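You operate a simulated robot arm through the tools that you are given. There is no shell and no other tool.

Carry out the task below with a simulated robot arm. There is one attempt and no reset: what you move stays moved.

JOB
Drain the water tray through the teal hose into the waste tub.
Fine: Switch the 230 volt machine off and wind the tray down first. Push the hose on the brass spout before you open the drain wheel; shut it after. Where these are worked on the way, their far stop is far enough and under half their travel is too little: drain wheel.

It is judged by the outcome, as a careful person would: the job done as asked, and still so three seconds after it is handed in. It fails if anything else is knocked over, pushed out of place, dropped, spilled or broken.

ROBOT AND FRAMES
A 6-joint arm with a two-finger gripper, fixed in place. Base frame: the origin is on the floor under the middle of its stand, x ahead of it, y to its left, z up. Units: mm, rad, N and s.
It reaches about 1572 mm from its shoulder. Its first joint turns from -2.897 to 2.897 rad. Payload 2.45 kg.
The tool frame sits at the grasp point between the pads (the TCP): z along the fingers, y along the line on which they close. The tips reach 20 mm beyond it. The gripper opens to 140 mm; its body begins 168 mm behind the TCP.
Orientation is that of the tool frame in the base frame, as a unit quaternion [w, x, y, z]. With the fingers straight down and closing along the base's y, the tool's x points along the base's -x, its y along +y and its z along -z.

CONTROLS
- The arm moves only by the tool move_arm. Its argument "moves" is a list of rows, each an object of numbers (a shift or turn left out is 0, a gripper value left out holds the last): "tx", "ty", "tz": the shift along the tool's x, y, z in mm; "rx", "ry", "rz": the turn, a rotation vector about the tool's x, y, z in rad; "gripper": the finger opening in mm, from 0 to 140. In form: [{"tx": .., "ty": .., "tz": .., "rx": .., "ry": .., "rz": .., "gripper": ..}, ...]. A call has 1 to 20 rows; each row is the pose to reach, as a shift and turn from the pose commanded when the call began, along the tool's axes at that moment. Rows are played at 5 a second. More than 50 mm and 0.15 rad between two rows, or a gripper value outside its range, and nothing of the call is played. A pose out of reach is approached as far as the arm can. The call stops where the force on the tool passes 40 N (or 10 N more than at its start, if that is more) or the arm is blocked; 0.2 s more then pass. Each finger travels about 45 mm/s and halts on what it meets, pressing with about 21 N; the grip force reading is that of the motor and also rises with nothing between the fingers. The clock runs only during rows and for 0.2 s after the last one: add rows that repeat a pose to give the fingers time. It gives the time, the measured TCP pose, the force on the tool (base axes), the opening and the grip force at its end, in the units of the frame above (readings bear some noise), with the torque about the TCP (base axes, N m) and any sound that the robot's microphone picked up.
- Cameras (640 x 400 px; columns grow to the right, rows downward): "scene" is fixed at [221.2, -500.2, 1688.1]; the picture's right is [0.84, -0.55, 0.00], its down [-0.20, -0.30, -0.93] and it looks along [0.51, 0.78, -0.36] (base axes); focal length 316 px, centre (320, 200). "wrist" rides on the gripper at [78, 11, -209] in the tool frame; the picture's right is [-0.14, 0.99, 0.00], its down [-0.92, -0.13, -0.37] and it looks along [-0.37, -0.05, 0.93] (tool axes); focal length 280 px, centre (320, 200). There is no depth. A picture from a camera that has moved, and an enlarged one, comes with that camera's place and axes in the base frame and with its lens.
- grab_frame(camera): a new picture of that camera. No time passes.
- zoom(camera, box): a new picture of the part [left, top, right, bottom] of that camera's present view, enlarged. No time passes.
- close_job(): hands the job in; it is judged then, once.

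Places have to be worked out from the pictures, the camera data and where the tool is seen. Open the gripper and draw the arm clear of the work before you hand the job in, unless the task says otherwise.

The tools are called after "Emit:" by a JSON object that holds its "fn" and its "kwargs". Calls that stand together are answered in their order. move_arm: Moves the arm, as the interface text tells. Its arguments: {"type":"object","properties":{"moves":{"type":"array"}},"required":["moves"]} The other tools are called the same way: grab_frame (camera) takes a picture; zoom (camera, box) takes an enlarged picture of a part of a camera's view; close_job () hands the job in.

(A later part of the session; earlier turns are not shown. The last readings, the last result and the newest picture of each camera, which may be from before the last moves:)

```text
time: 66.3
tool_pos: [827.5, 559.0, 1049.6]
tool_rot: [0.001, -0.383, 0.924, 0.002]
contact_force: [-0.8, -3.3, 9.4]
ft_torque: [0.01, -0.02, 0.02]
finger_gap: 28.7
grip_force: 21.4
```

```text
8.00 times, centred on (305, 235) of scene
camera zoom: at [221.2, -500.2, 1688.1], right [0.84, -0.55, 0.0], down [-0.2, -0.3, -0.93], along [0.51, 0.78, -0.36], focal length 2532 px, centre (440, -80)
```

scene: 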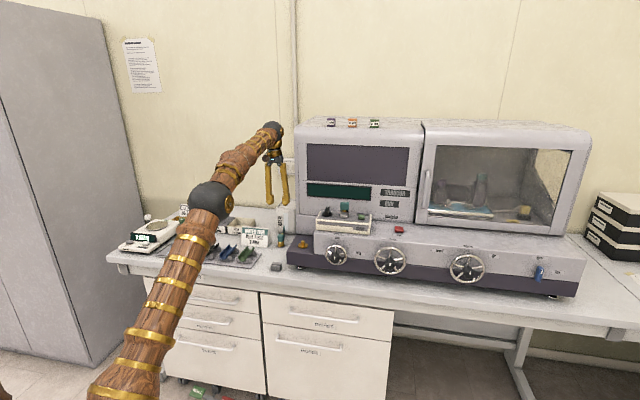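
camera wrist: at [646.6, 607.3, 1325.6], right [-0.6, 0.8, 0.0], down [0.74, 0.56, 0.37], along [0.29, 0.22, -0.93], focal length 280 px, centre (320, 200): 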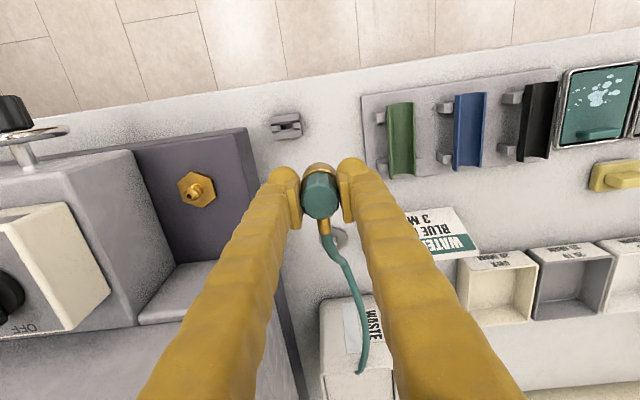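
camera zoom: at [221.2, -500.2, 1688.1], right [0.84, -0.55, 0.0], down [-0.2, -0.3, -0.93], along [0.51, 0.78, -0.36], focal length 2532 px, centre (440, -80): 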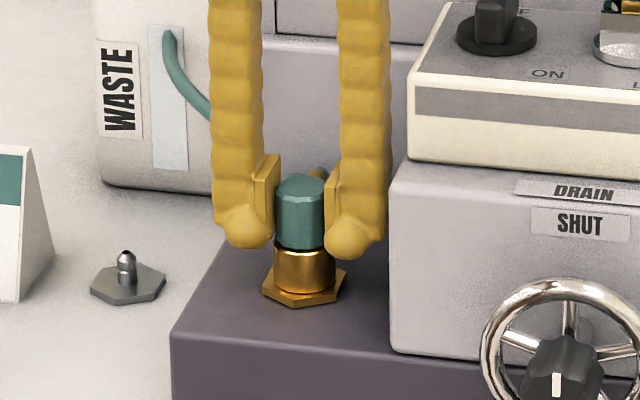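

The collar is nearly on the hex with 9 N resistance. I press a little further to be sure it is fully pushed on.

Emit:
{"fn": "move_arm", "kwargs": {"moves": [{"tz": 1.5}, {"tz": 3}, {"tz": 4.5}, {"tz": 6}]}}

Emit:
{"fn": "zoom", "kwargs": {"camera": "scene", "box": [280, 210, 330, 260]}}

```text
time: 67.3
tool_pos: [827.5, 558.2, 1043.5]
tool_rot: [0.002, -0.383, 0.924, 0.003]
contact_force: [-4.8, -2.9, 36.0]
ft_torque: [-0.08, 0.03, -0.01]
finger_gap: 28.9
grip_force: 20.9
```

```text
8.00 times, centred on (305, 235) of scene
camera zoom: at [221.2, -500.2, 1688.1], right [0.84, -0.55, 0.0], down [-0.2, -0.3, -0.93], along [0.51, 0.78, -0.36], focal length 2532 px, centre (440, -80)
```

zoom: 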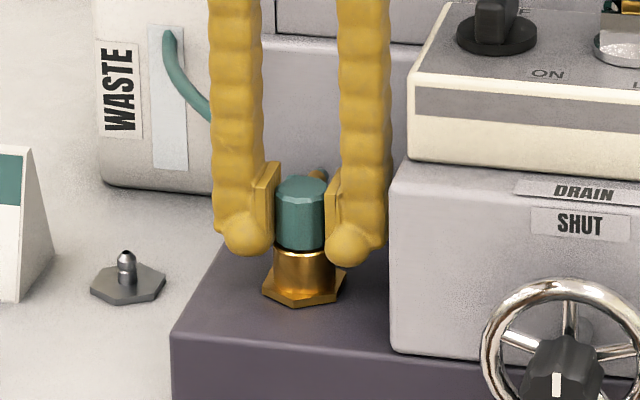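

It took 36 N. I zoom very closely to check there is no gap between collar and hex.

Emit:
{"fn": "zoom", "kwargs": {"camera": "scene", "box": [292, 226, 316, 250]}}

Emit:
{"fn": "zoom", "kwargs": {"camera": "wrist", "box": [280, 130, 360, 200]}}

```text
16.00 times, centred on (304, 238) of scene
camera zoom: at [221.2, -500.2, 1688.1], right [0.84, -0.55, 0.0], down [-0.2, -0.3, -0.93], along [0.51, 0.78, -0.36], focal length 5063 px, centre (576, -408)
```

zoom: 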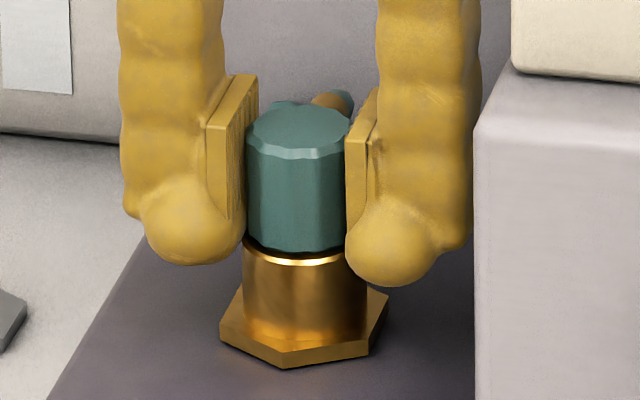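

```text
5.71 times, centred on (320, 165) of wrist
camera zoom: at [764.7, 508.8, 1251.9], right [-0.6, 0.8, 0.0], down [0.74, 0.56, 0.37], along [0.3, 0.23, -0.93], focal length 1602 px, centre (320, 400)
```

zoom: 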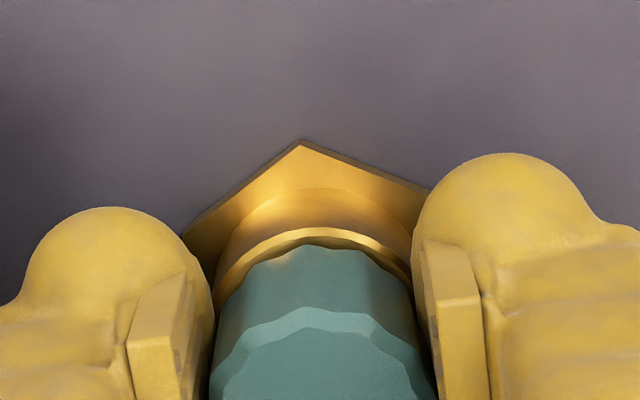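

It is seated flush on the hex. I relax the downward push, open a little and lift straight off.

Emit:
{"fn": "move_arm", "kwargs": {"moves": [{"tz": -3}, {"tz": -3, "gripper": 44}, {"tz": -3, "gripper": 44}, {"tz": -3, "gripper": 44}, {"tz": -20}, {"tz": -45}, {"tz": -80}, {"tz": -120}, {"tz": -160}, {"tz": -200}]}}

Emit:
{"fn": "grab_frame", "kwargs": {"camera": "wrist"}}

Emit:
{"fn": "zoom", "kwargs": {"camera": "scene", "box": [250, 190, 350, 270]}}

```text
time: 69.5
tool_pos: [826.7, 558.5, 1237.5]
tool_rot: [0.0, -0.383, 0.924, 0.0]
contact_force: [0.4, 0.2, -0.1]
ft_torque: [-0.04, 0.05, 0.02]
finger_gap: 43.9
grip_force: 0.0
```

```text
taken
camera wrist: at [764.0, 509.0, 1445.7], right [-0.6, 0.8, 0.0], down [0.74, 0.56, 0.37], along [0.29, 0.22, -0.93], focal length 280 px, centre (320, 200)
```

wrist: 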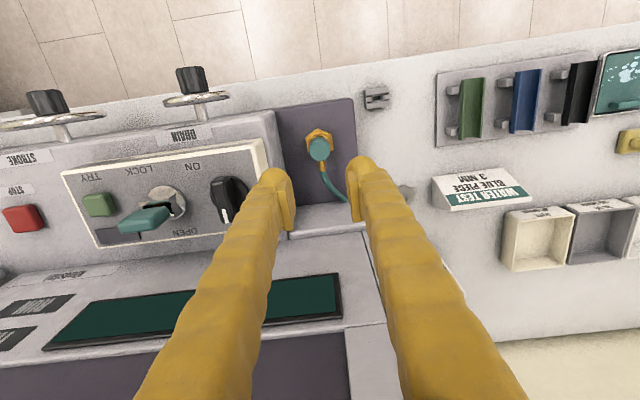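

```text
5.00 times, centred on (300, 230) of scene
camera zoom: at [221.2, -500.2, 1688.1], right [0.84, -0.55, 0.0], down [-0.2, -0.3, -0.93], along [0.51, 0.78, -0.36], focal length 1582 px, centre (420, 50)
```

zoom: 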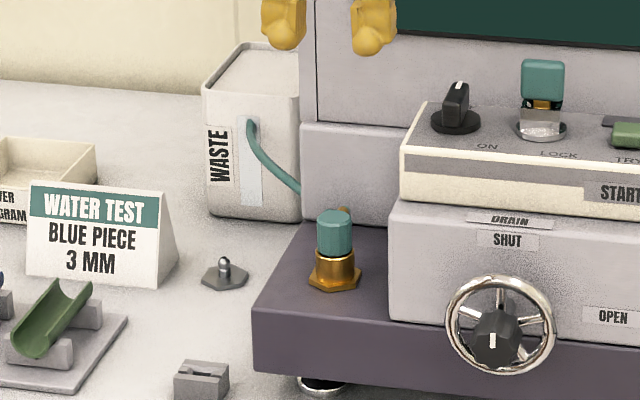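

The hose stays on the spout. I check where its other end enters the tub.

Emit:
{"fn": "zoom", "kwargs": {"camera": "scene", "box": [280, 195, 320, 245]}}

Emit:
{"fn": "zoom", "kwargs": {"camera": "wrist", "box": [280, 110, 440, 230]}}

```text
8.00 times, centred on (300, 220) of scene
camera zoom: at [221.2, -500.2, 1688.1], right [0.84, -0.55, 0.0], down [-0.2, -0.3, -0.93], along [0.51, 0.78, -0.36], focal length 2532 px, centre (480, 40)
```

zoom: 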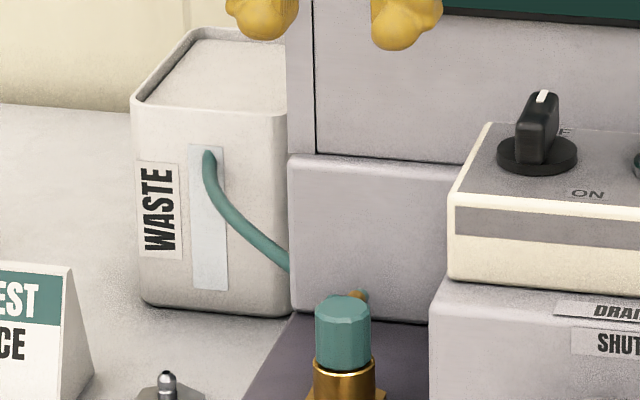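

```text
3.33 times, centred on (360, 170) of wrist
camera zoom: at [764.0, 509.0, 1445.7], right [-0.6, 0.8, 0.0], down [0.74, 0.56, 0.37], along [0.29, 0.22, -0.93], focal length 935 px, centre (187, 300)
```

zoom: 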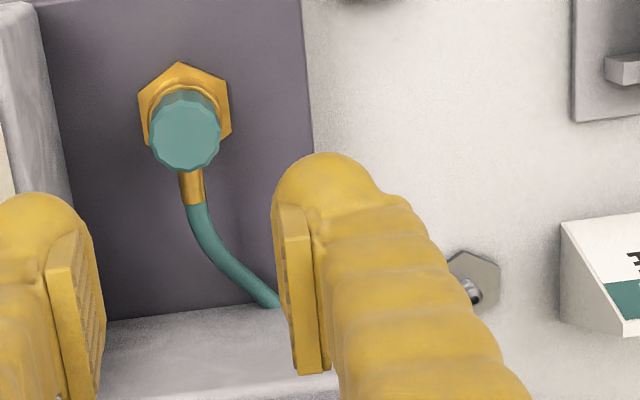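

The hose end is fixed at the tub. Now the drain wheel: I back away, level the hand and stop about 200 mm in front of the drain hub.

Emit:
{"fn": "move_arm", "kwargs": {"moves": [{"tx": 42, "ty": -20, "ry": -0.09}, {"tx": 84, "ty": -40, "ry": -0.18}, {"tx": 126, "ty": -60, "ry": -0.27}, {"tx": 168, "ty": -80, "ry": -0.36}, {"tx": 210, "ty": -100, "ry": -0.45}, {"tx": 252, "ty": -120, "ry": -0.54}, {"tx": 294, "ty": -140, "ry": -0.63}, {"tx": 330, "ty": -160, "ry": -0.72}, {"tx": 330, "ty": -163, "tz": 35, "ry": -0.862}, {"tx": 330, "ty": -163, "tz": 70, "ry": -1.004}, {"tx": 330, "ty": -163, "tz": 105, "ry": -1.146}, {"tx": 330, "ty": -163, "tz": 140, "ry": -1.288}, {"tx": 330, "ty": -163, "tz": 175, "ry": -1.43}, {"tx": 330, "ty": -163, "tz": 208, "ry": -1.5708}, {"tx": 330, "ty": -163, "tz": 208, "ry": -1.5708}]}}

Emit:
{"fn": "grab_frame", "kwargs": {"camera": "wrist"}}

Emit:
{"fn": "grab_frame", "kwargs": {"camera": "scene"}}

```text
time: 72.7
tool_pos: [709.2, 208.3, 1036.1]
tool_rot: [0.654, -0.269, 0.652, 0.271]
contact_force: [0.2, -0.2, -0.3]
ft_torque: [-0.02, 0.02, 0.0]
finger_gap: 43.9
grip_force: 0.1
```

```text
taken
camera wrist: at [553.8, 68.4, 955.8], right [-0.7, 0.7, 0.14], down [-0.17, -0.35, 0.92], along [0.69, 0.62, 0.37], focal length 280 px, centre (320, 200)
```

wrist: 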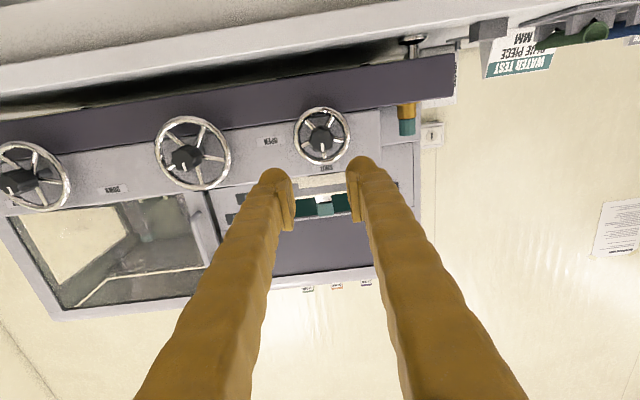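

```text
taken
```

scene: 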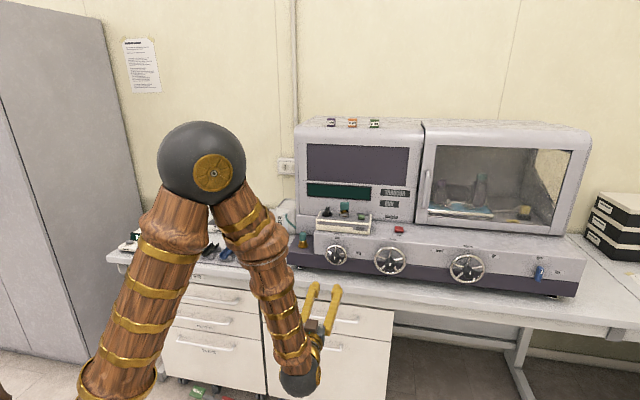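

I zoom at the drain wheel to find its hub exactly and its pointer.

Emit:
{"fn": "zoom", "kwargs": {"camera": "wrist", "box": [260, 80, 400, 190]}}

Emit:
{"fn": "zoom", "kwargs": {"camera": "scene", "box": [310, 230, 370, 280]}}

```text
3.64 times, centred on (330, 135) of wrist
camera zoom: at [553.8, 68.4, 955.8], right [-0.7, 0.7, 0.14], down [-0.17, -0.35, 0.92], along [0.69, 0.62, 0.37], focal length 1020 px, centre (284, 436)
```

zoom: 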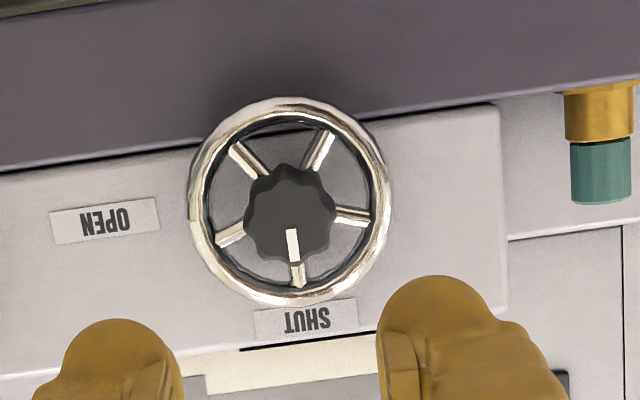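

```text
8.00 times, centred on (340, 255) of scene
camera zoom: at [221.2, -500.2, 1688.1], right [0.84, -0.55, 0.0], down [-0.2, -0.3, -0.93], along [0.51, 0.78, -0.36], focal length 2532 px, centre (160, -240)
```

zoom: 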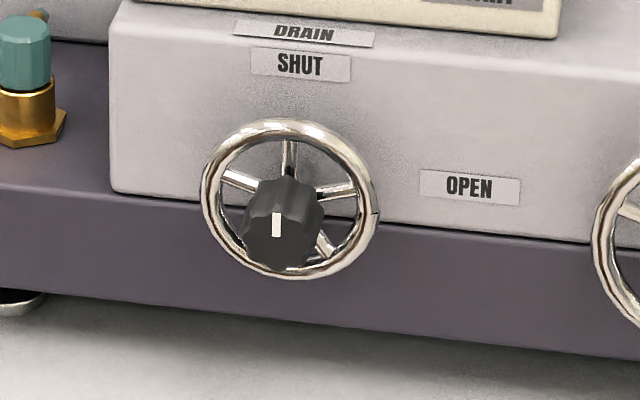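

The drain hub centre is at about u=349.5, v≈854, z≈1026, its pointer up at SHUT; opening is clockwise. I approach to 55 mm with the hand pre-turned 0.5 rad counter-clockwise to gain turning room.

Emit:
{"fn": "move_arm", "kwargs": {"moves": [{"tx": 3, "ty": 1.5, "tz": 30, "rz": -0.1, "gripper": 54}, {"tx": 6, "ty": 3, "tz": 60, "rz": -0.2}, {"tx": 10.7, "ty": 4.7, "tz": 90, "rz": -0.3}, {"tx": 10.7, "ty": 4.7, "tz": 120, "rz": -0.4}, {"tx": 10.7, "ty": 4.7, "tz": 150, "rz": -0.5}, {"tx": 10.7, "ty": 4.7, "tz": 150, "rz": -0.5}]}}

Emit:
{"fn": "zoom", "kwargs": {"camera": "wrist", "box": [180, 80, 460, 260]}}

```text
time: 74.1
tool_pos: [850.1, 275.6, 1130.4]
tool_rot: [0.657, -0.413, 0.607, 0.171]
contact_force: [-0.7, 0.1, 0.1]
ft_torque: [0.02, -0.01, 0.03]
finger_gap: 54.0
grip_force: 0.0
out of reach, approached as far as the arm can: row 1, 2, 3, 4, 5, 6
```

```text
2.22 times, centred on (320, 170) of wrist
camera zoom: at [723.1, 102.9, 1070.1], right [-0.75, 0.63, -0.2], down [-0.34, -0.1, 0.94], along [0.57, 0.77, 0.29], focal length 623 px, centre (320, 267)
```

zoom: 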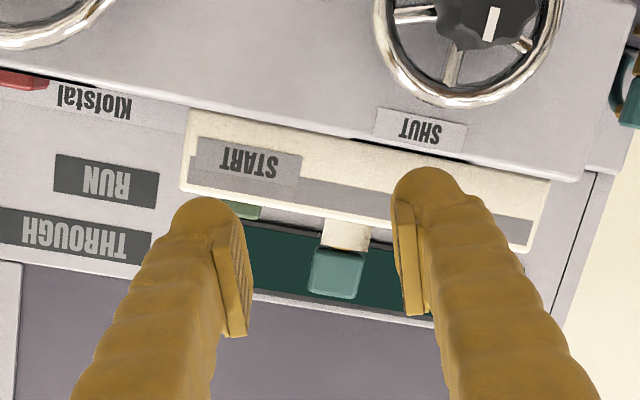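

Those poses were out of the arm's reach (wrist limit with that pre-turn), and the hand ended up higher, at z=1130, touching nothing. I back off 150 mm and undo the pre-turn.

Emit:
{"fn": "move_arm", "kwargs": {"moves": [{"tz": -30, "rz": 0.1}, {"tz": -60, "rz": 0.2}, {"tz": -90, "rz": 0.3}, {"tz": -120, "rz": 0.4}, {"tz": -150, "rz": 0.5}, {"tz": -150, "rz": 0.5}]}}

Emit:
{"fn": "grab_frame", "kwargs": {"camera": "scene"}}

```text
time: 75.5
tool_pos: [758.4, 163.0, 1143.7]
tool_rot: [0.594, -0.25, 0.69, 0.33]
contact_force: [-0.2, 0.1, -0.1]
ft_torque: [0.01, 0.02, 0.02]
finger_gap: 54.2
grip_force: 0.0
```

```text
taken
```

scene: 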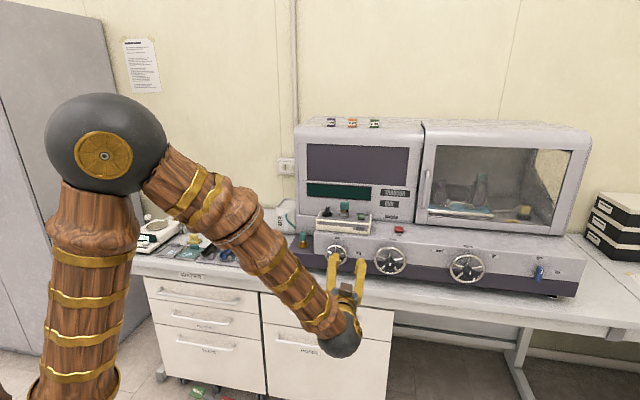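

The command base is now the measured pose. I return to the level pose in front of the drain hub, this time with a slight clockwise pre-turn (away from the limit).

Emit:
{"fn": "move_arm", "kwargs": {"moves": [{"tx": 32, "ty": 13, "tz": 3.5, "rx": 0.0155, "ry": -0.0205, "rz": 0.036}, {"tx": 64, "ty": 26, "tz": 7, "rx": 0.031, "ry": -0.041, "rz": 0.0715}, {"tx": 95, "ty": 39, "tz": 10.5, "rx": 0.0463, "ry": -0.0617, "rz": 0.107}, {"tx": 127, "ty": 52, "tz": 14, "rx": 0.0617, "ry": -0.0822, "rz": 0.143}, {"tx": 127, "ty": 52, "tz": 14, "rx": 0.0617, "ry": -0.0822, "rz": 0.143}]}}

Emit:
{"fn": "grab_frame", "kwargs": {"camera": "wrist"}}

Emit:
{"fn": "grab_frame", "kwargs": {"camera": "scene"}}

```text
time: 76.7
tool_pos: [710.7, 212.6, 1025.8]
tool_rot: [0.603, -0.169, 0.691, 0.36]
contact_force: [-1.0, 0.2, -0.6]
ft_torque: [-0.02, 0.0, 0.0]
finger_gap: 53.9
grip_force: 0.1
out of reach, approached as far as the arm can: row 4, 5
```

```text
taken
camera wrist: at [539.1, 88.3, 955.2], right [-0.63, 0.65, 0.42], down [0.02, -0.53, 0.85], along [0.77, 0.54, 0.32], focal length 280 px, centre (320, 200)
```

wrist: 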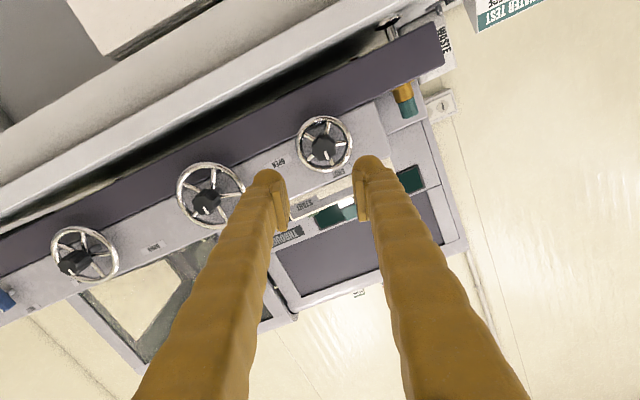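

```text
taken
```

scene: 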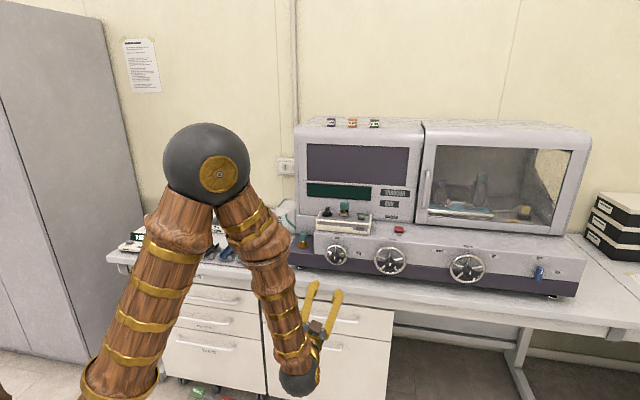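

Now level again and pointing along the wheel axis with about +0.3 rad pre-turn. I advance carefully, adding a little more clockwise turn, and watch whether the pose is reachable.

Emit:
{"fn": "move_arm", "kwargs": {"moves": [{"tz": 20, "rz": 0.08}, {"tz": 45, "rz": 0.16}, {"tz": 70, "rz": 0.24}, {"tz": 95, "rz": 0.3}, {"tz": 95, "rz": 0.3}]}}

Emit:
{"fn": "grab_frame", "kwargs": {"camera": "wrist"}}

```text
time: 77.9
tool_pos: [782.2, 278.1, 1025.3]
tool_rot: [0.543, -0.063, 0.709, 0.446]
contact_force: [0.8, 0.0, 0.6]
ft_torque: [0.0, 0.01, 0.01]
finger_gap: 54.3
grip_force: 0.0
```

```text
taken
camera wrist: at [595.7, 168.0, 968.7], right [-0.51, 0.53, 0.67], down [0.18, -0.7, 0.69], along [0.84, 0.48, 0.26], focal length 280 px, centre (320, 200)
```

wrist: 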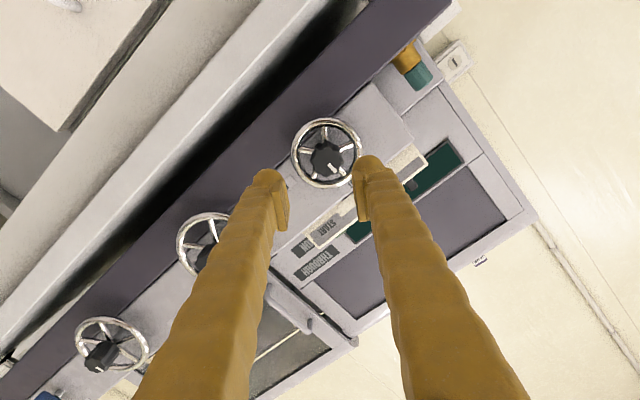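

Reachable now. I zoom to measure the hub's offset from the hand.

Emit:
{"fn": "zoom", "kwargs": {"camera": "wrist", "box": [260, 100, 400, 210]}}

```text
3.64 times, centred on (330, 155) of wrist
camera zoom: at [595.7, 168.0, 968.7], right [-0.51, 0.53, 0.67], down [0.18, -0.7, 0.69], along [0.84, 0.48, 0.26], focal length 1020 px, centre (284, 364)
```

zoom: 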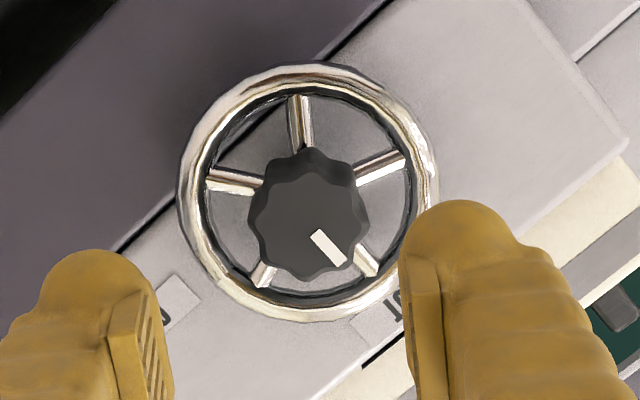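

Hub centre confirmed at u≈349.4, z≈1024.5. I correct 8 mm sideways and advance to 25 mm short, then check.

Emit:
{"fn": "move_arm", "kwargs": {"moves": [{"tx": 2, "ty": 3.5, "tz": 20}, {"tx": 4.1, "ty": 6.9, "tz": 40}, {"tx": 4.1, "ty": 6.9, "tz": 60}, {"tx": 4.1, "ty": 6.9, "tz": 78}, {"tx": 4.1, "ty": 6.9, "tz": 78}]}}

Emit:
{"fn": "zoom", "kwargs": {"camera": "wrist", "box": [220, 100, 420, 260]}}

```text
time: 79.1
tool_pos: [827.3, 339.9, 1024.3]
tool_rot: [0.544, -0.063, 0.709, 0.445]
contact_force: [0.3, -0.2, -0.2]
ft_torque: [0.0, 0.03, 0.0]
finger_gap: 53.8
grip_force: 0.0
```

```text
2.50 times, centred on (320, 180) of wrist
camera zoom: at [641.6, 230.0, 968.1], right [-0.51, 0.53, 0.67], down [0.18, -0.7, 0.69], along [0.84, 0.48, 0.26], focal length 701 px, centre (320, 250)
```

zoom: 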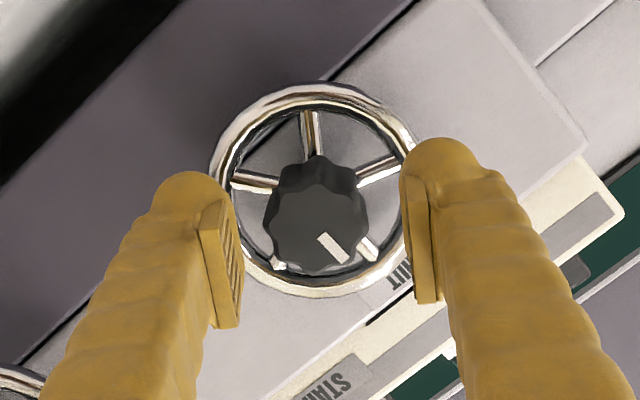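

Nearly centred (about 3–4 mm low-left). I correct and advance the last 28 mm around the hub, watching the force.

Emit:
{"fn": "move_arm", "kwargs": {"moves": [{"tx": -2.9, "ty": -1.6, "tz": 8}, {"tx": -2.9, "ty": -1.6, "tz": 16}, {"tx": -2.9, "ty": -1.6, "tz": 23}, {"tx": -2.9, "ty": -1.6, "tz": 29}, {"tx": -2.9, "ty": -1.6, "tz": 29}]}}

Emit:
{"fn": "zoom", "kwargs": {"camera": "wrist", "box": [220, 100, 420, 260]}}

```text
time: 80.3
tool_pos: [849.6, 359.6, 1025.8]
tool_rot: [0.544, -0.063, 0.709, 0.445]
contact_force: [-0.4, 1.0, -0.1]
ft_torque: [0.01, 0.02, 0.01]
finger_gap: 54.1
grip_force: 0.1
```

```text
2.50 times, centred on (320, 180) of wrist
camera zoom: at [664.3, 248.9, 968.6], right [-0.51, 0.53, 0.67], down [0.18, -0.7, 0.69], along [0.84, 0.48, 0.26], focal length 701 px, centre (320, 250)
```

zoom: 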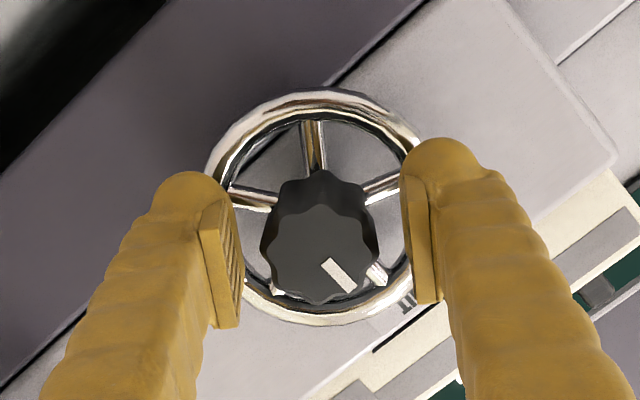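

Centred with no contact. I close on the hub.

Emit:
{"fn": "move_arm", "kwargs": {"moves": [{"tz": 2, "gripper": 20}, {"tz": 2, "gripper": 15}, {"tz": 2, "gripper": 15}, {"tz": 2, "gripper": 15}]}}

```text
time: 81.3
tool_pos: [852.8, 359.1, 1026.3]
tool_rot: [0.543, -0.063, 0.709, 0.446]
contact_force: [3.6, -10.9, -7.3]
ft_torque: [0.0, 0.11, -0.07]
finger_gap: 35.7
grip_force: 44.9
```

Gripped, with about 12 N side load; I ease 1.5 mm and start opening clockwise.

Emit:
{"fn": "move_arm", "kwargs": {"moves": [{"ty": -1.5, "gripper": 15}, {"ty": -1.5, "rz": 0.1}, {"ty": -1.5, "rz": 0.2}, {"ty": -1.5, "rz": 0.32}, {"ty": -1.5, "rz": 0.44}, {"ty": -1.5, "rz": 0.56}, {"ty": -1.5, "rz": 0.68}]}}

Emit:
{"fn": "zoom", "kwargs": {"camera": "wrist", "box": [220, 100, 420, 260]}}

Emit:
{"fn": "zoom", "kwargs": {"camera": "scene", "box": [250, 190, 350, 270]}}

```text
time: 82.0
tool_pos: [852.4, 359.9, 1026.5]
tool_rot: [0.507, -0.009, 0.711, 0.488]
contact_force: [-9.4, -3.9, 7.1]
ft_torque: [0.09, -0.12, 0.02]
finger_gap: 35.5
grip_force: 45.1
stopped in row 3: the force on the tool passed its limit at 41 N (the readings are from after the stop); the commanded pose is now the measured one
```

```text
2.50 times, centred on (320, 180) of wrist
camera zoom: at [660.9, 255.7, 977.7], right [-0.44, 0.45, 0.78], down [0.25, -0.77, 0.59], along [0.86, 0.45, 0.22], focal length 701 px, centre (320, 250)
```

zoom: 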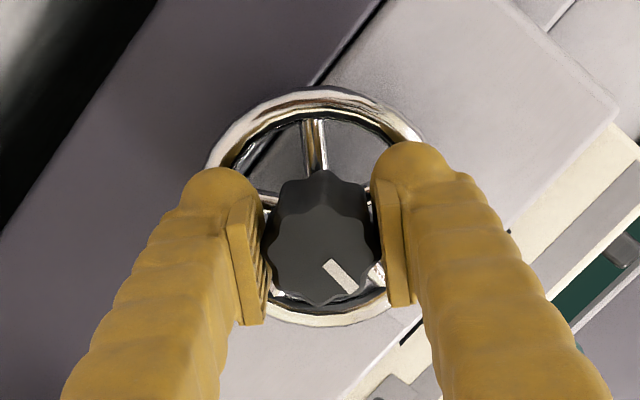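

```text
5.00 times, centred on (300, 230) of scene
camera zoom: at [221.2, -500.2, 1688.1], right [0.84, -0.55, 0.0], down [-0.2, -0.3, -0.93], along [0.51, 0.78, -0.36], focal length 1582 px, centre (420, 50)
```

zoom: 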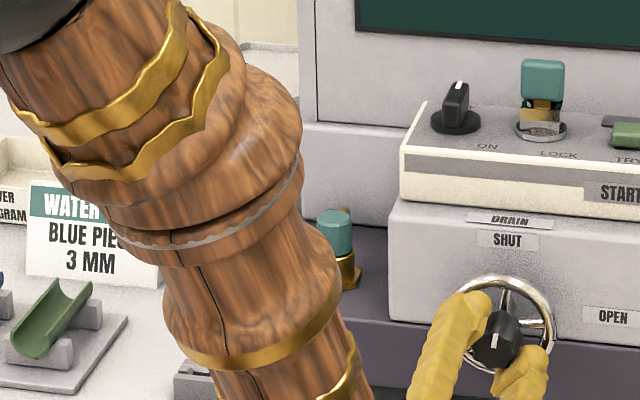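

It turned about 0.13 rad and then a brief 41 N spike stopped it; readings are low now. I go on with smaller steps.

Emit:
{"fn": "move_arm", "kwargs": {"moves": [{"rz": 0.06}, {"rz": 0.12}, {"rz": 0.18}, {"rz": 0.24}, {"rz": 0.3}]}}

```text
time: 83.2
tool_pos: [852.0, 360.8, 1027.0]
tool_rot: [0.432, 0.092, 0.705, 0.555]
contact_force: [-12.1, -5.1, 7.7]
ft_torque: [0.11, -0.17, 0.09]
finger_gap: 34.9
grip_force: 45.0
stopped in row 5: the force on the tool passed its limit at 42 N (the readings are from after the stop); the commanded pose is now the measured one
```

Turned another 0.28 rad before the same kind of stop; part of the load is axial (pushing the hand back), so the tips probably rest on the rim. I ease back 3 mm and continue.

Emit:
{"fn": "move_arm", "kwargs": {"moves": [{"tz": -3}, {"tz": -3, "rz": 0.07}, {"tz": -3, "rz": 0.14}, {"tz": -3, "rz": 0.21}, {"tz": -3, "rz": 0.28}, {"tz": -3, "rz": 0.35}, {"tz": -3, "rz": 0.42}]}}

Emit:
{"fn": "zoom", "kwargs": {"camera": "wrist", "box": [220, 100, 420, 260]}}

```text
time: 84.8
tool_pos: [849.7, 359.5, 1028.0]
tool_rot: [0.305, 0.236, 0.671, 0.633]
contact_force: [4.5, 24.5, 19.5]
ft_torque: [0.06, -0.14, 0.31]
finger_gap: 35.5
grip_force: 45.0
```

```text
2.50 times, centred on (320, 180) of wrist
camera zoom: at [646.4, 267.2, 1030.9], right [0.03, -0.01, 1.0], down [0.39, -0.92, -0.02], along [0.92, 0.39, -0.02], focal length 701 px, centre (320, 250)
```

zoom: 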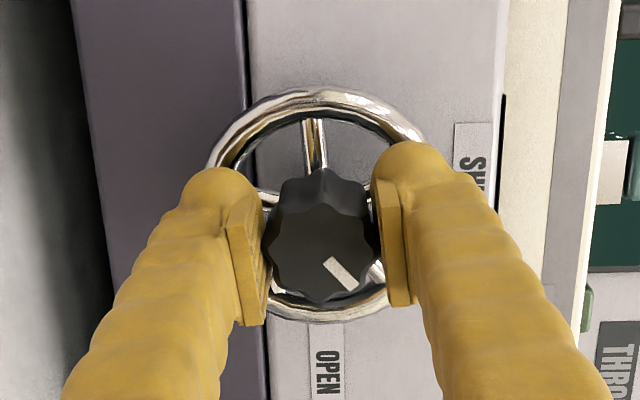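

Still turning well with the hub. The reading asks for a small shift left/up, so I ease 1.5 mm that way and continue opening.

Emit:
{"fn": "move_arm", "kwargs": {"moves": [{"tx": 1.5, "ty": 1.5, "tz": 1.5}, {"tx": 1.5, "ty": 1.5, "tz": 1.5, "rz": 0.08}, {"tx": 1.5, "ty": 1.5, "tz": 1.5, "rz": 0.16}, {"tx": 1.5, "ty": 1.5, "tz": 1.5, "rz": 0.24}, {"tx": 1.5, "ty": 1.5, "tz": 1.5, "rz": 0.32}, {"tx": 1.5, "ty": 1.5, "tz": 1.5, "rz": 0.4}, {"tx": 1.5, "ty": 1.5, "tz": 1.5, "rz": 0.48}, {"tx": 1.5, "ty": 1.5, "tz": 1.5, "rz": 0.56}]}}

Emit:
{"fn": "grab_frame", "kwargs": {"camera": "scene"}}

```text
time: 85.9
tool_pos: [851.1, 361.6, 1029.1]
tool_rot: [0.232, 0.314, 0.638, 0.664]
contact_force: [-10.8, -6.5, 6.9]
ft_torque: [0.05, -0.1, 0.03]
finger_gap: 35.3
grip_force: 45.0
stopped in row 5: the force on the tool passed its limit at 42 N (the readings are from after the stop); the commanded pose is now the measured one
```

```text
taken
```

scene: 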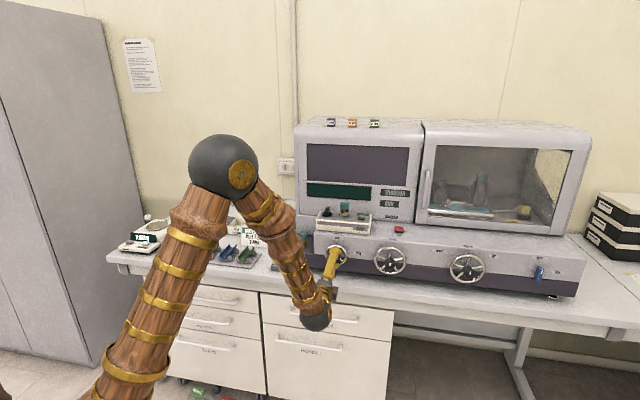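

It is turning in the right direction (about 1.1 rad so far). The stops come from axial contact, so I release, back off 5 mm and grip again at the same angle.

Emit:
{"fn": "move_arm", "kwargs": {"moves": [{"gripper": 50}, {"gripper": 50}, {"tz": -5}, {"tz": -5, "gripper": 15}, {"tz": -5, "gripper": 15}, {"tz": -5, "gripper": 15}]}}

Emit:
{"fn": "zoom", "kwargs": {"camera": "wrist", "box": [220, 100, 420, 260]}}

```text
time: 87.3
tool_pos: [848.2, 356.6, 1028.4]
tool_rot: [0.231, 0.314, 0.637, 0.665]
contact_force: [-0.6, -2.4, 6.1]
ft_torque: [0.02, -0.05, 0.01]
finger_gap: 35.6
grip_force: 43.1
```

```text
2.50 times, centred on (320, 180) of wrist
camera zoom: at [645.7, 264.1, 1049.8], right [0.19, -0.18, 0.97], down [0.37, -0.9, -0.23], along [0.91, 0.4, -0.1], focal length 701 px, centre (320, 250)
```

zoom: 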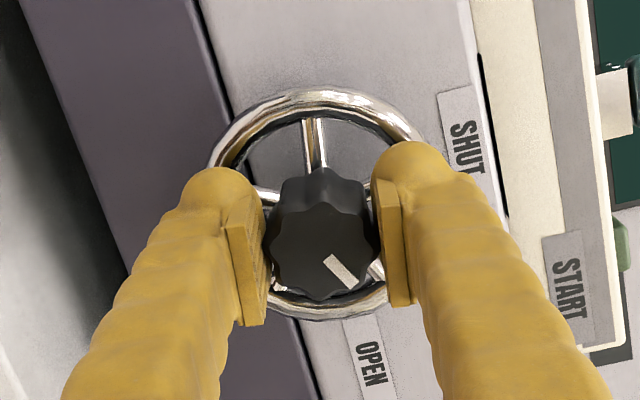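

Fresh grip with almost no load. I continue opening.

Emit:
{"fn": "move_arm", "kwargs": {"moves": [{"rz": 0.1}, {"rz": 0.2}, {"rz": 0.3}, {"rz": 0.4}, {"rz": 0.5}, {"rz": 0.6}, {"rz": 0.7}, {"rz": 0.8}, {"rz": 0.9}, {"rz": 1.0}]}}

Emit:
{"fn": "zoom", "kwargs": {"camera": "wrist", "box": [220, 100, 420, 260]}}

Emit:
{"fn": "grab_frame", "kwargs": {"camera": "scene"}}

```text
time: 88.7
tool_pos: [848.9, 357.7, 1031.0]
tool_rot: [0.032, 0.483, 0.52, 0.704]
contact_force: [-5.8, -4.0, 5.9]
ft_torque: [0.05, -0.08, 0.08]
finger_gap: 35.6
grip_force: 45.3
stopped in row 7: the force on the tool passed its limit at 43 N (the readings are from after the stop); the commanded pose is now the measured one
```

```text
2.50 times, centred on (320, 180) of wrist
camera zoom: at [662.7, 247.5, 1089.7], right [0.53, -0.53, 0.67], down [0.17, -0.7, -0.69], along [0.83, 0.47, -0.28], focal length 701 px, centre (320, 250)
```

zoom: 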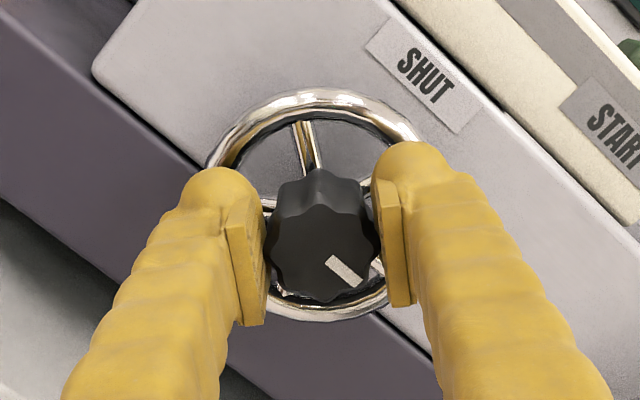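

```text
taken
```

scene: 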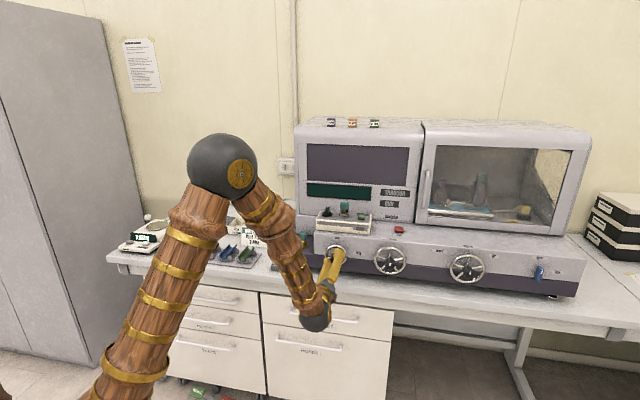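

About 1.7 rad open so far. Comparing positions through the turn, the true hub centre is about 3.5 mm off along the tool's -x; I release, shift there, regrip and go on.

Emit:
{"fn": "move_arm", "kwargs": {"moves": [{"gripper": 48}, {"gripper": 48}, {"tx": -3.5, "gripper": 48}, {"tx": -3.5, "gripper": 15}, {"tx": -3.5, "gripper": 15}, {"tx": -3.5, "gripper": 15}, {"tx": -3.5, "rz": 0.1}, {"tx": -3.5, "rz": 0.2}, {"tx": -3.5, "rz": 0.3}, {"tx": -3.5, "rz": 0.4}, {"tx": -3.5, "rz": 0.5}, {"tx": -3.5, "rz": 0.6}, {"tx": -3.5, "rz": 0.7}, {"tx": -3.5, "rz": 0.8}, {"tx": -3.5, "rz": 0.9}, {"tx": -3.5, "rz": 1.0}, {"tx": -3.5, "rz": 1.1}, {"tx": -3.5, "rz": 1.2}]}}

Emit:
{"fn": "zoom", "kwargs": {"camera": "wrist", "box": [220, 100, 420, 260]}}

Emit:
{"fn": "zoom", "kwargs": {"camera": "scene", "box": [415, 130, 595, 240]}}

```text
time: 92.5
tool_pos: [850.1, 356.2, 1028.1]
tool_rot: [-0.371, 0.692, 0.156, 0.599]
contact_force: [12.4, -10.7, -0.5]
ft_torque: [-0.51, -0.41, -0.11]
finger_gap: 35.7
grip_force: 45.3
```

```text
2.50 times, centred on (320, 180) of wrist
camera zoom: at [727.0, 182.4, 1098.7], right [0.62, -0.64, -0.45], down [-0.56, 0.04, -0.83], along [0.54, 0.77, -0.34], focal length 701 px, centre (320, 250)
```

zoom: 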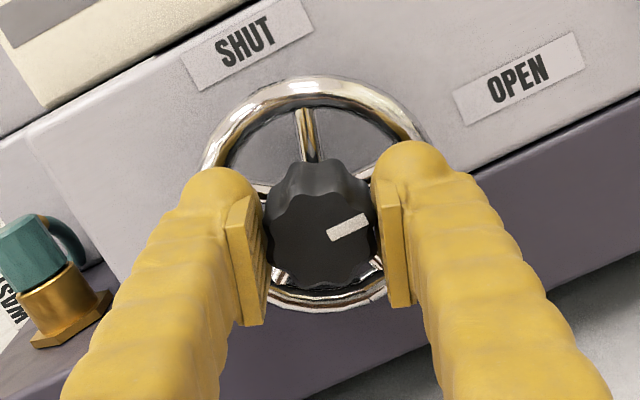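

```text
3.56 times, centred on (505, 185) of scene
camera zoom: at [221.2, -500.2, 1688.1], right [0.84, -0.55, 0.0], down [-0.2, -0.3, -0.93], along [0.51, 0.78, -0.36], focal length 1125 px, centre (-338, 253)
```

zoom: 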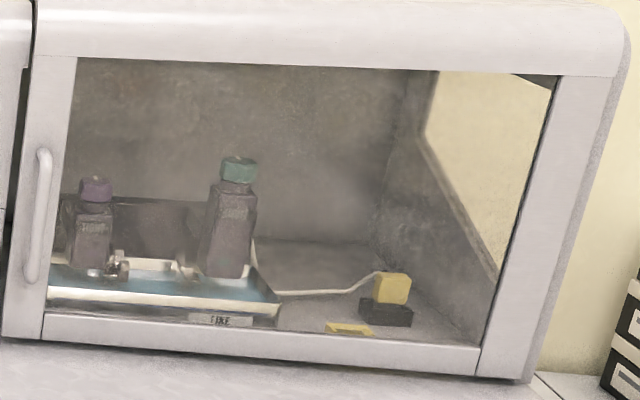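

The drain wheel is at its OPEN stop (torque rose to 0.65 N·m and the fingers slipped on the hub), and the water in the tray is falling. I hold still and wait while it drains.

Emit:
{"fn": "move_arm", "kwargs": {"moves": [{"rz": -0.03}, {"rz": -0.03}, {"rz": -0.03}, {"rz": -0.03}, {"rz": -0.03}, {"rz": -0.03}, {"rz": -0.03}, {"rz": -0.03}, {"rz": -0.03}, {"rz": -0.03}, {"rz": -0.03}, {"rz": -0.03}, {"rz": -0.03}, {"rz": -0.03}, {"rz": -0.03}, {"rz": -0.03}, {"rz": -0.03}, {"rz": -0.03}, {"rz": -0.03}, {"rz": -0.03}]}}

Emit:
{"fn": "zoom", "kwargs": {"camera": "scene", "box": [415, 170, 515, 240]}}

Emit:
{"fn": "zoom", "kwargs": {"camera": "scene", "box": [250, 190, 350, 270]}}

```text
time: 96.7
tool_pos: [849.5, 354.9, 1029.1]
tool_rot: [-0.362, 0.69, 0.167, 0.604]
contact_force: [-8.7, -15.4, -28.2]
ft_torque: [-0.27, 0.26, -0.03]
finger_gap: 35.6
grip_force: 44.7
```

```text
5.71 times, centred on (465, 205) of scene
camera zoom: at [221.2, -500.2, 1688.1], right [0.84, -0.55, 0.0], down [-0.2, -0.3, -0.93], along [0.51, 0.78, -0.36], focal length 1808 px, centre (-509, 171)
```

zoom: 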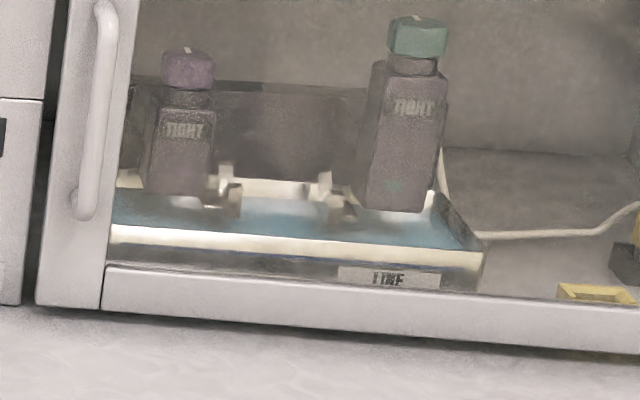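

```text
5.00 times, centred on (300, 230) of scene
camera zoom: at [221.2, -500.2, 1688.1], right [0.84, -0.55, 0.0], down [-0.2, -0.3, -0.93], along [0.51, 0.78, -0.36], focal length 1582 px, centre (420, 50)
```

zoom: 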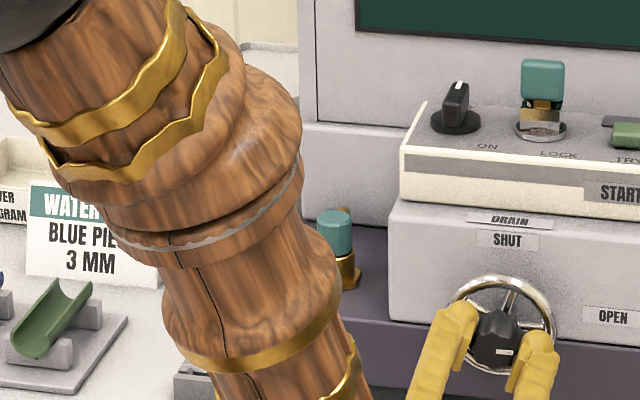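

Water is lower but not gone. I release the hub (fingers just open around it) and keep waiting.

Emit:
{"fn": "move_arm", "kwargs": {"moves": [{"gripper": 50}, {"gripper": 50}, {"gripper": 50}, {"gripper": 50}, {"gripper": 50}, {"gripper": 50}, {"gripper": 50}, {"gripper": 50}, {"gripper": 50}, {"gripper": 50}, {"gripper": 50}, {"gripper": 50}, {"gripper": 50}, {"gripper": 50}, {"gripper": 50}, {"gripper": 50}, {"gripper": 50}, {"gripper": 50}, {"gripper": 50}, {"gripper": 50}]}}

Emit:
{"fn": "zoom", "kwargs": {"camera": "scene", "box": [415, 170, 515, 240]}}

Emit:
{"fn": "zoom", "kwargs": {"camera": "wrist", "box": [180, 80, 460, 260]}}

```text
time: 100.9
tool_pos: [850.0, 356.2, 1028.0]
tool_rot: [-0.363, 0.69, 0.167, 0.604]
contact_force: [0.5, -0.1, -0.3]
ft_torque: [0.02, 0.02, 0.01]
finger_gap: 49.9
grip_force: 0.1
```

```text
5.71 times, centred on (465, 205) of scene
camera zoom: at [221.2, -500.2, 1688.1], right [0.84, -0.55, 0.0], down [-0.2, -0.3, -0.93], along [0.51, 0.78, -0.36], focal length 1808 px, centre (-509, 171)
```

zoom: 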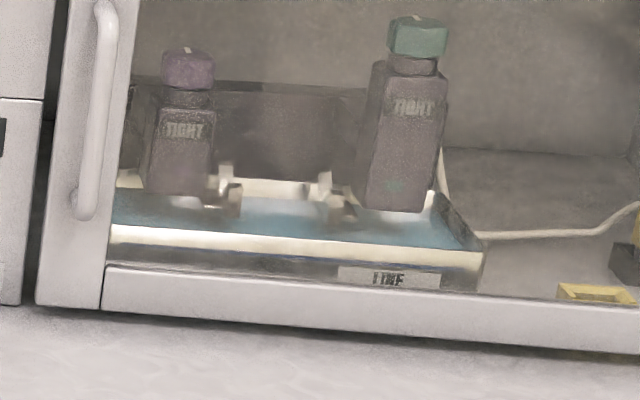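

```text
2.22 times, centred on (320, 170) of wrist
camera zoom: at [725.7, 184.2, 1100.5], right [0.63, -0.65, -0.43], down [-0.54, 0.02, -0.84], along [0.55, 0.76, -0.34], focal length 623 px, centre (320, 267)
```

zoom: 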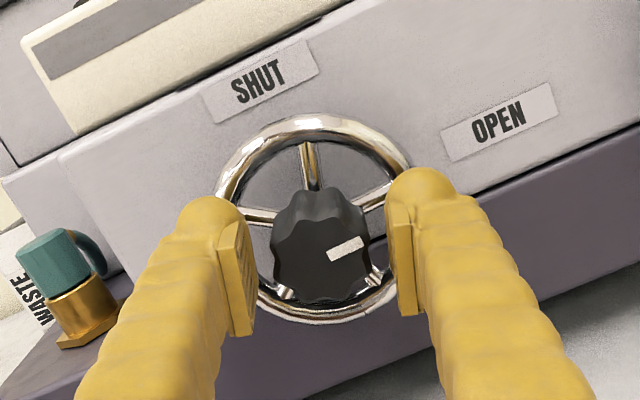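

The tray picture no longer changes between 97 s and 101 s. To judge whether it is empty, I back the hand off and look at the tub's level strip and the tray.

Emit:
{"fn": "move_arm", "kwargs": {"moves": [{"tz": -25, "gripper": 60}, {"tz": -60}, {"tz": -100}, {"tz": -130}]}}

Emit:
{"fn": "grab_frame", "kwargs": {"camera": "scene"}}

Emit:
{"fn": "grab_frame", "kwargs": {"camera": "wrist"}}

```text
time: 101.9
tool_pos: [754.1, 267.3, 1029.0]
tool_rot: [-0.361, 0.69, 0.166, 0.605]
contact_force: [0.4, -0.6, -0.4]
ft_torque: [0.01, 0.01, 0.01]
finger_gap: 59.9
grip_force: 0.0
```

```text
taken
```

scene: 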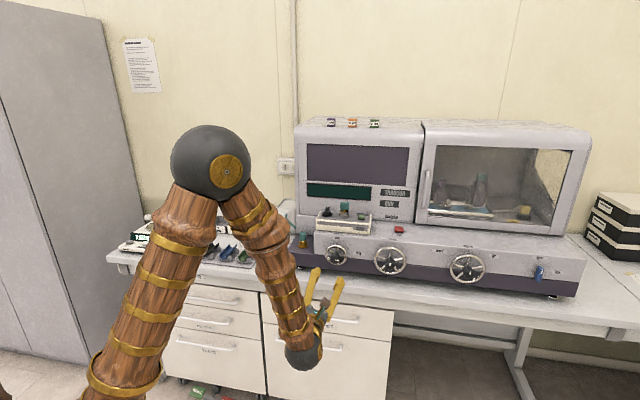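

```text
taken
camera wrist: at [630.6, 95.7, 1099.5], right [0.63, -0.65, -0.43], down [-0.54, 0.02, -0.84], along [0.55, 0.76, -0.34], focal length 280 px, centre (320, 200)
```

wrist: 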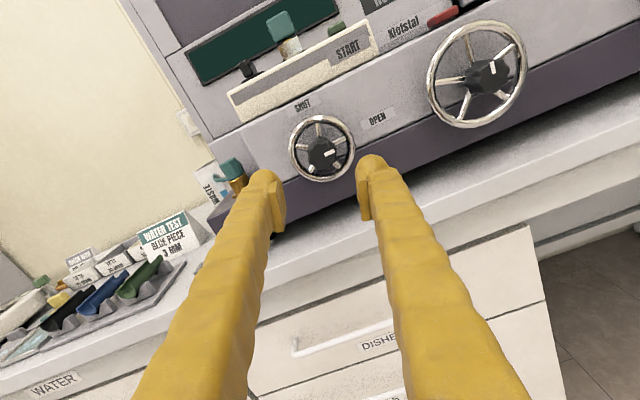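

Emit:
{"fn": "zoom", "kwargs": {"camera": "scene", "box": [270, 190, 330, 260]}}

Emit:
{"fn": "zoom", "kwargs": {"camera": "scene", "box": [425, 180, 505, 235]}}

Emit:
{"fn": "zoom", "kwargs": {"camera": "wrist", "box": [180, 140, 280, 220]}}

```text
5.71 times, centred on (300, 225) of scene
camera zoom: at [221.2, -500.2, 1688.1], right [0.84, -0.55, 0.0], down [-0.2, -0.3, -0.93], along [0.51, 0.78, -0.36], focal length 1808 px, centre (434, 57)
```

zoom: 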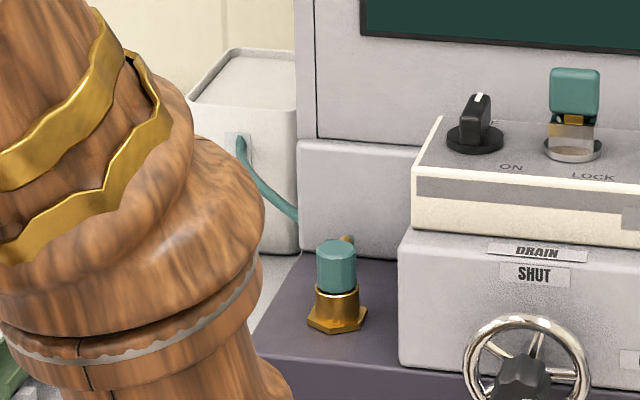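

```text
7.27 times, centred on (465, 208) of scene
camera zoom: at [221.2, -500.2, 1688.1], right [0.84, -0.55, 0.0], down [-0.2, -0.3, -0.93], along [0.51, 0.78, -0.36], focal length 2302 px, centre (-734, 146)
```

zoom: 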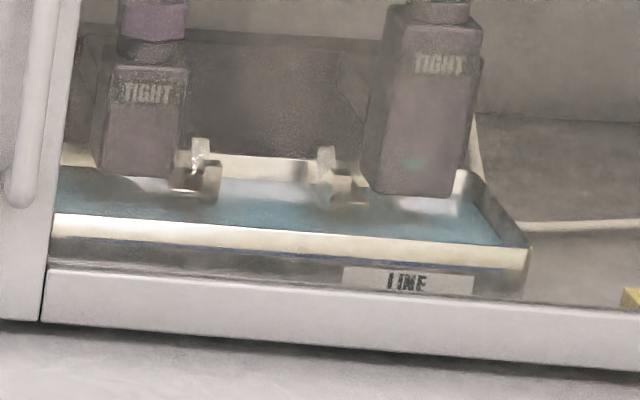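

```text
5.00 times, centred on (230, 180) of wrist
camera zoom: at [630.6, 95.7, 1099.5], right [0.63, -0.65, -0.43], down [-0.54, 0.02, -0.84], along [0.55, 0.76, -0.34], focal length 1402 px, centre (770, 300)
```

zoom: 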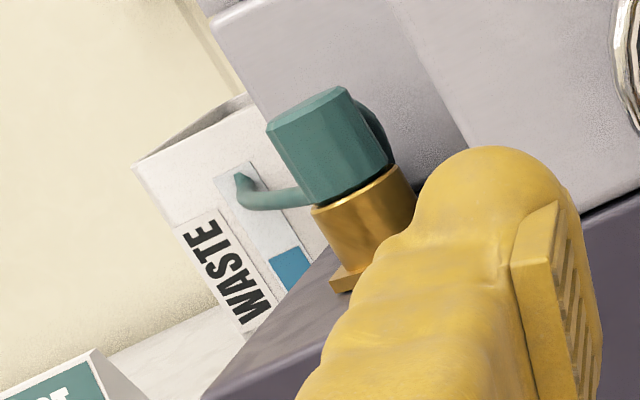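

The tub's level strip now shows blue, so water has arrived. I wait four seconds more and compare both levels.

Emit:
{"fn": "move_arm", "kwargs": {"moves": [{"tz": 0}, {"tz": 0}, {"tz": 0}, {"tz": 0}, {"tz": 0}, {"tz": 0}, {"tz": 0}, {"tz": 0}, {"tz": 0}, {"tz": 0}, {"tz": 0}, {"tz": 0}, {"tz": 0}, {"tz": 0}, {"tz": 0}, {"tz": 0}, {"tz": 0}, {"tz": 0}, {"tz": 0}, {"tz": 0}]}}

Emit:
{"fn": "zoom", "kwargs": {"camera": "wrist", "box": [180, 140, 280, 220]}}

Emit:
{"fn": "zoom", "kwargs": {"camera": "scene", "box": [425, 180, 505, 235]}}

```text
time: 106.1
tool_pos: [755.5, 267.5, 1027.2]
tool_rot: [-0.361, 0.69, 0.166, 0.605]
contact_force: [-0.4, -0.4, 0.1]
ft_torque: [0.0, 0.02, 0.0]
finger_gap: 60.1
grip_force: 0.1
```

```text
5.00 times, centred on (230, 180) of wrist
camera zoom: at [630.9, 95.9, 1099.4], right [0.63, -0.65, -0.43], down [-0.54, 0.02, -0.84], along [0.55, 0.76, -0.34], focal length 1402 px, centre (770, 300)
```

zoom: 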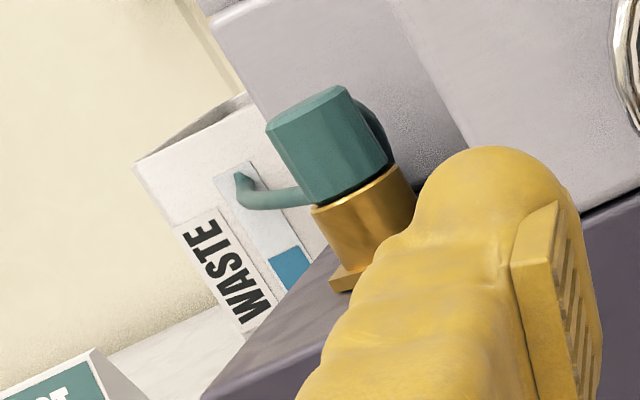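

```text
7.27 times, centred on (465, 208) of scene
camera zoom: at [221.2, -500.2, 1688.1], right [0.84, -0.55, 0.0], down [-0.2, -0.3, -0.93], along [0.51, 0.78, -0.36], focal length 2302 px, centre (-734, 146)
```

zoom: 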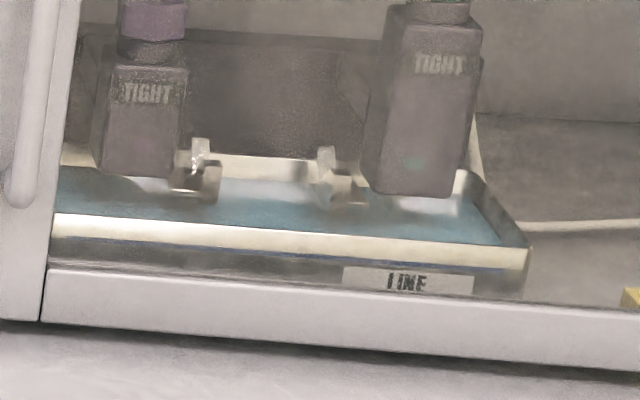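

Both levels are steady now. I zoom further to see whether what remains in the tray is just its blue floor.

Emit:
{"fn": "zoom", "kwargs": {"camera": "scene", "box": [425, 195, 500, 225]}}

Emit:
{"fn": "zoom", "kwargs": {"camera": "wrist", "box": [200, 160, 260, 210]}}

```text
8.53 times, centred on (462, 210) of scene
camera zoom: at [221.2, -500.2, 1688.1], right [0.84, -0.55, 0.0], down [-0.2, -0.3, -0.93], along [0.51, 0.78, -0.36], focal length 2700 px, centre (-896, 115)
```

zoom: 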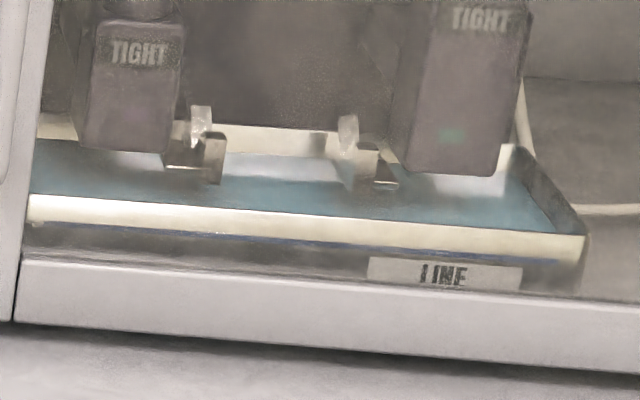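

```text
8.00 times, centred on (230, 185) of wrist
camera zoom: at [630.9, 95.9, 1099.4], right [0.63, -0.65, -0.43], down [-0.54, 0.02, -0.84], along [0.55, 0.76, -0.34], focal length 2243 px, centre (1040, 320)
```

zoom: 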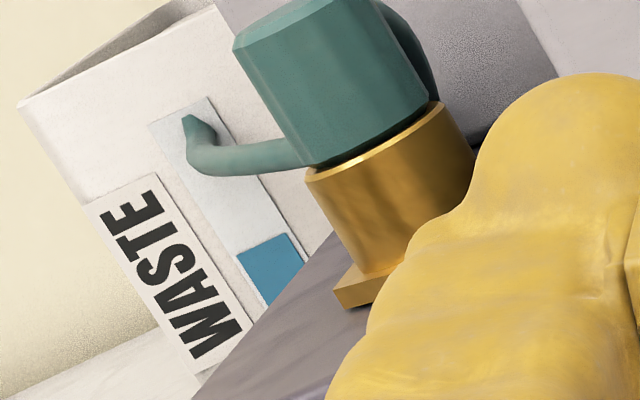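

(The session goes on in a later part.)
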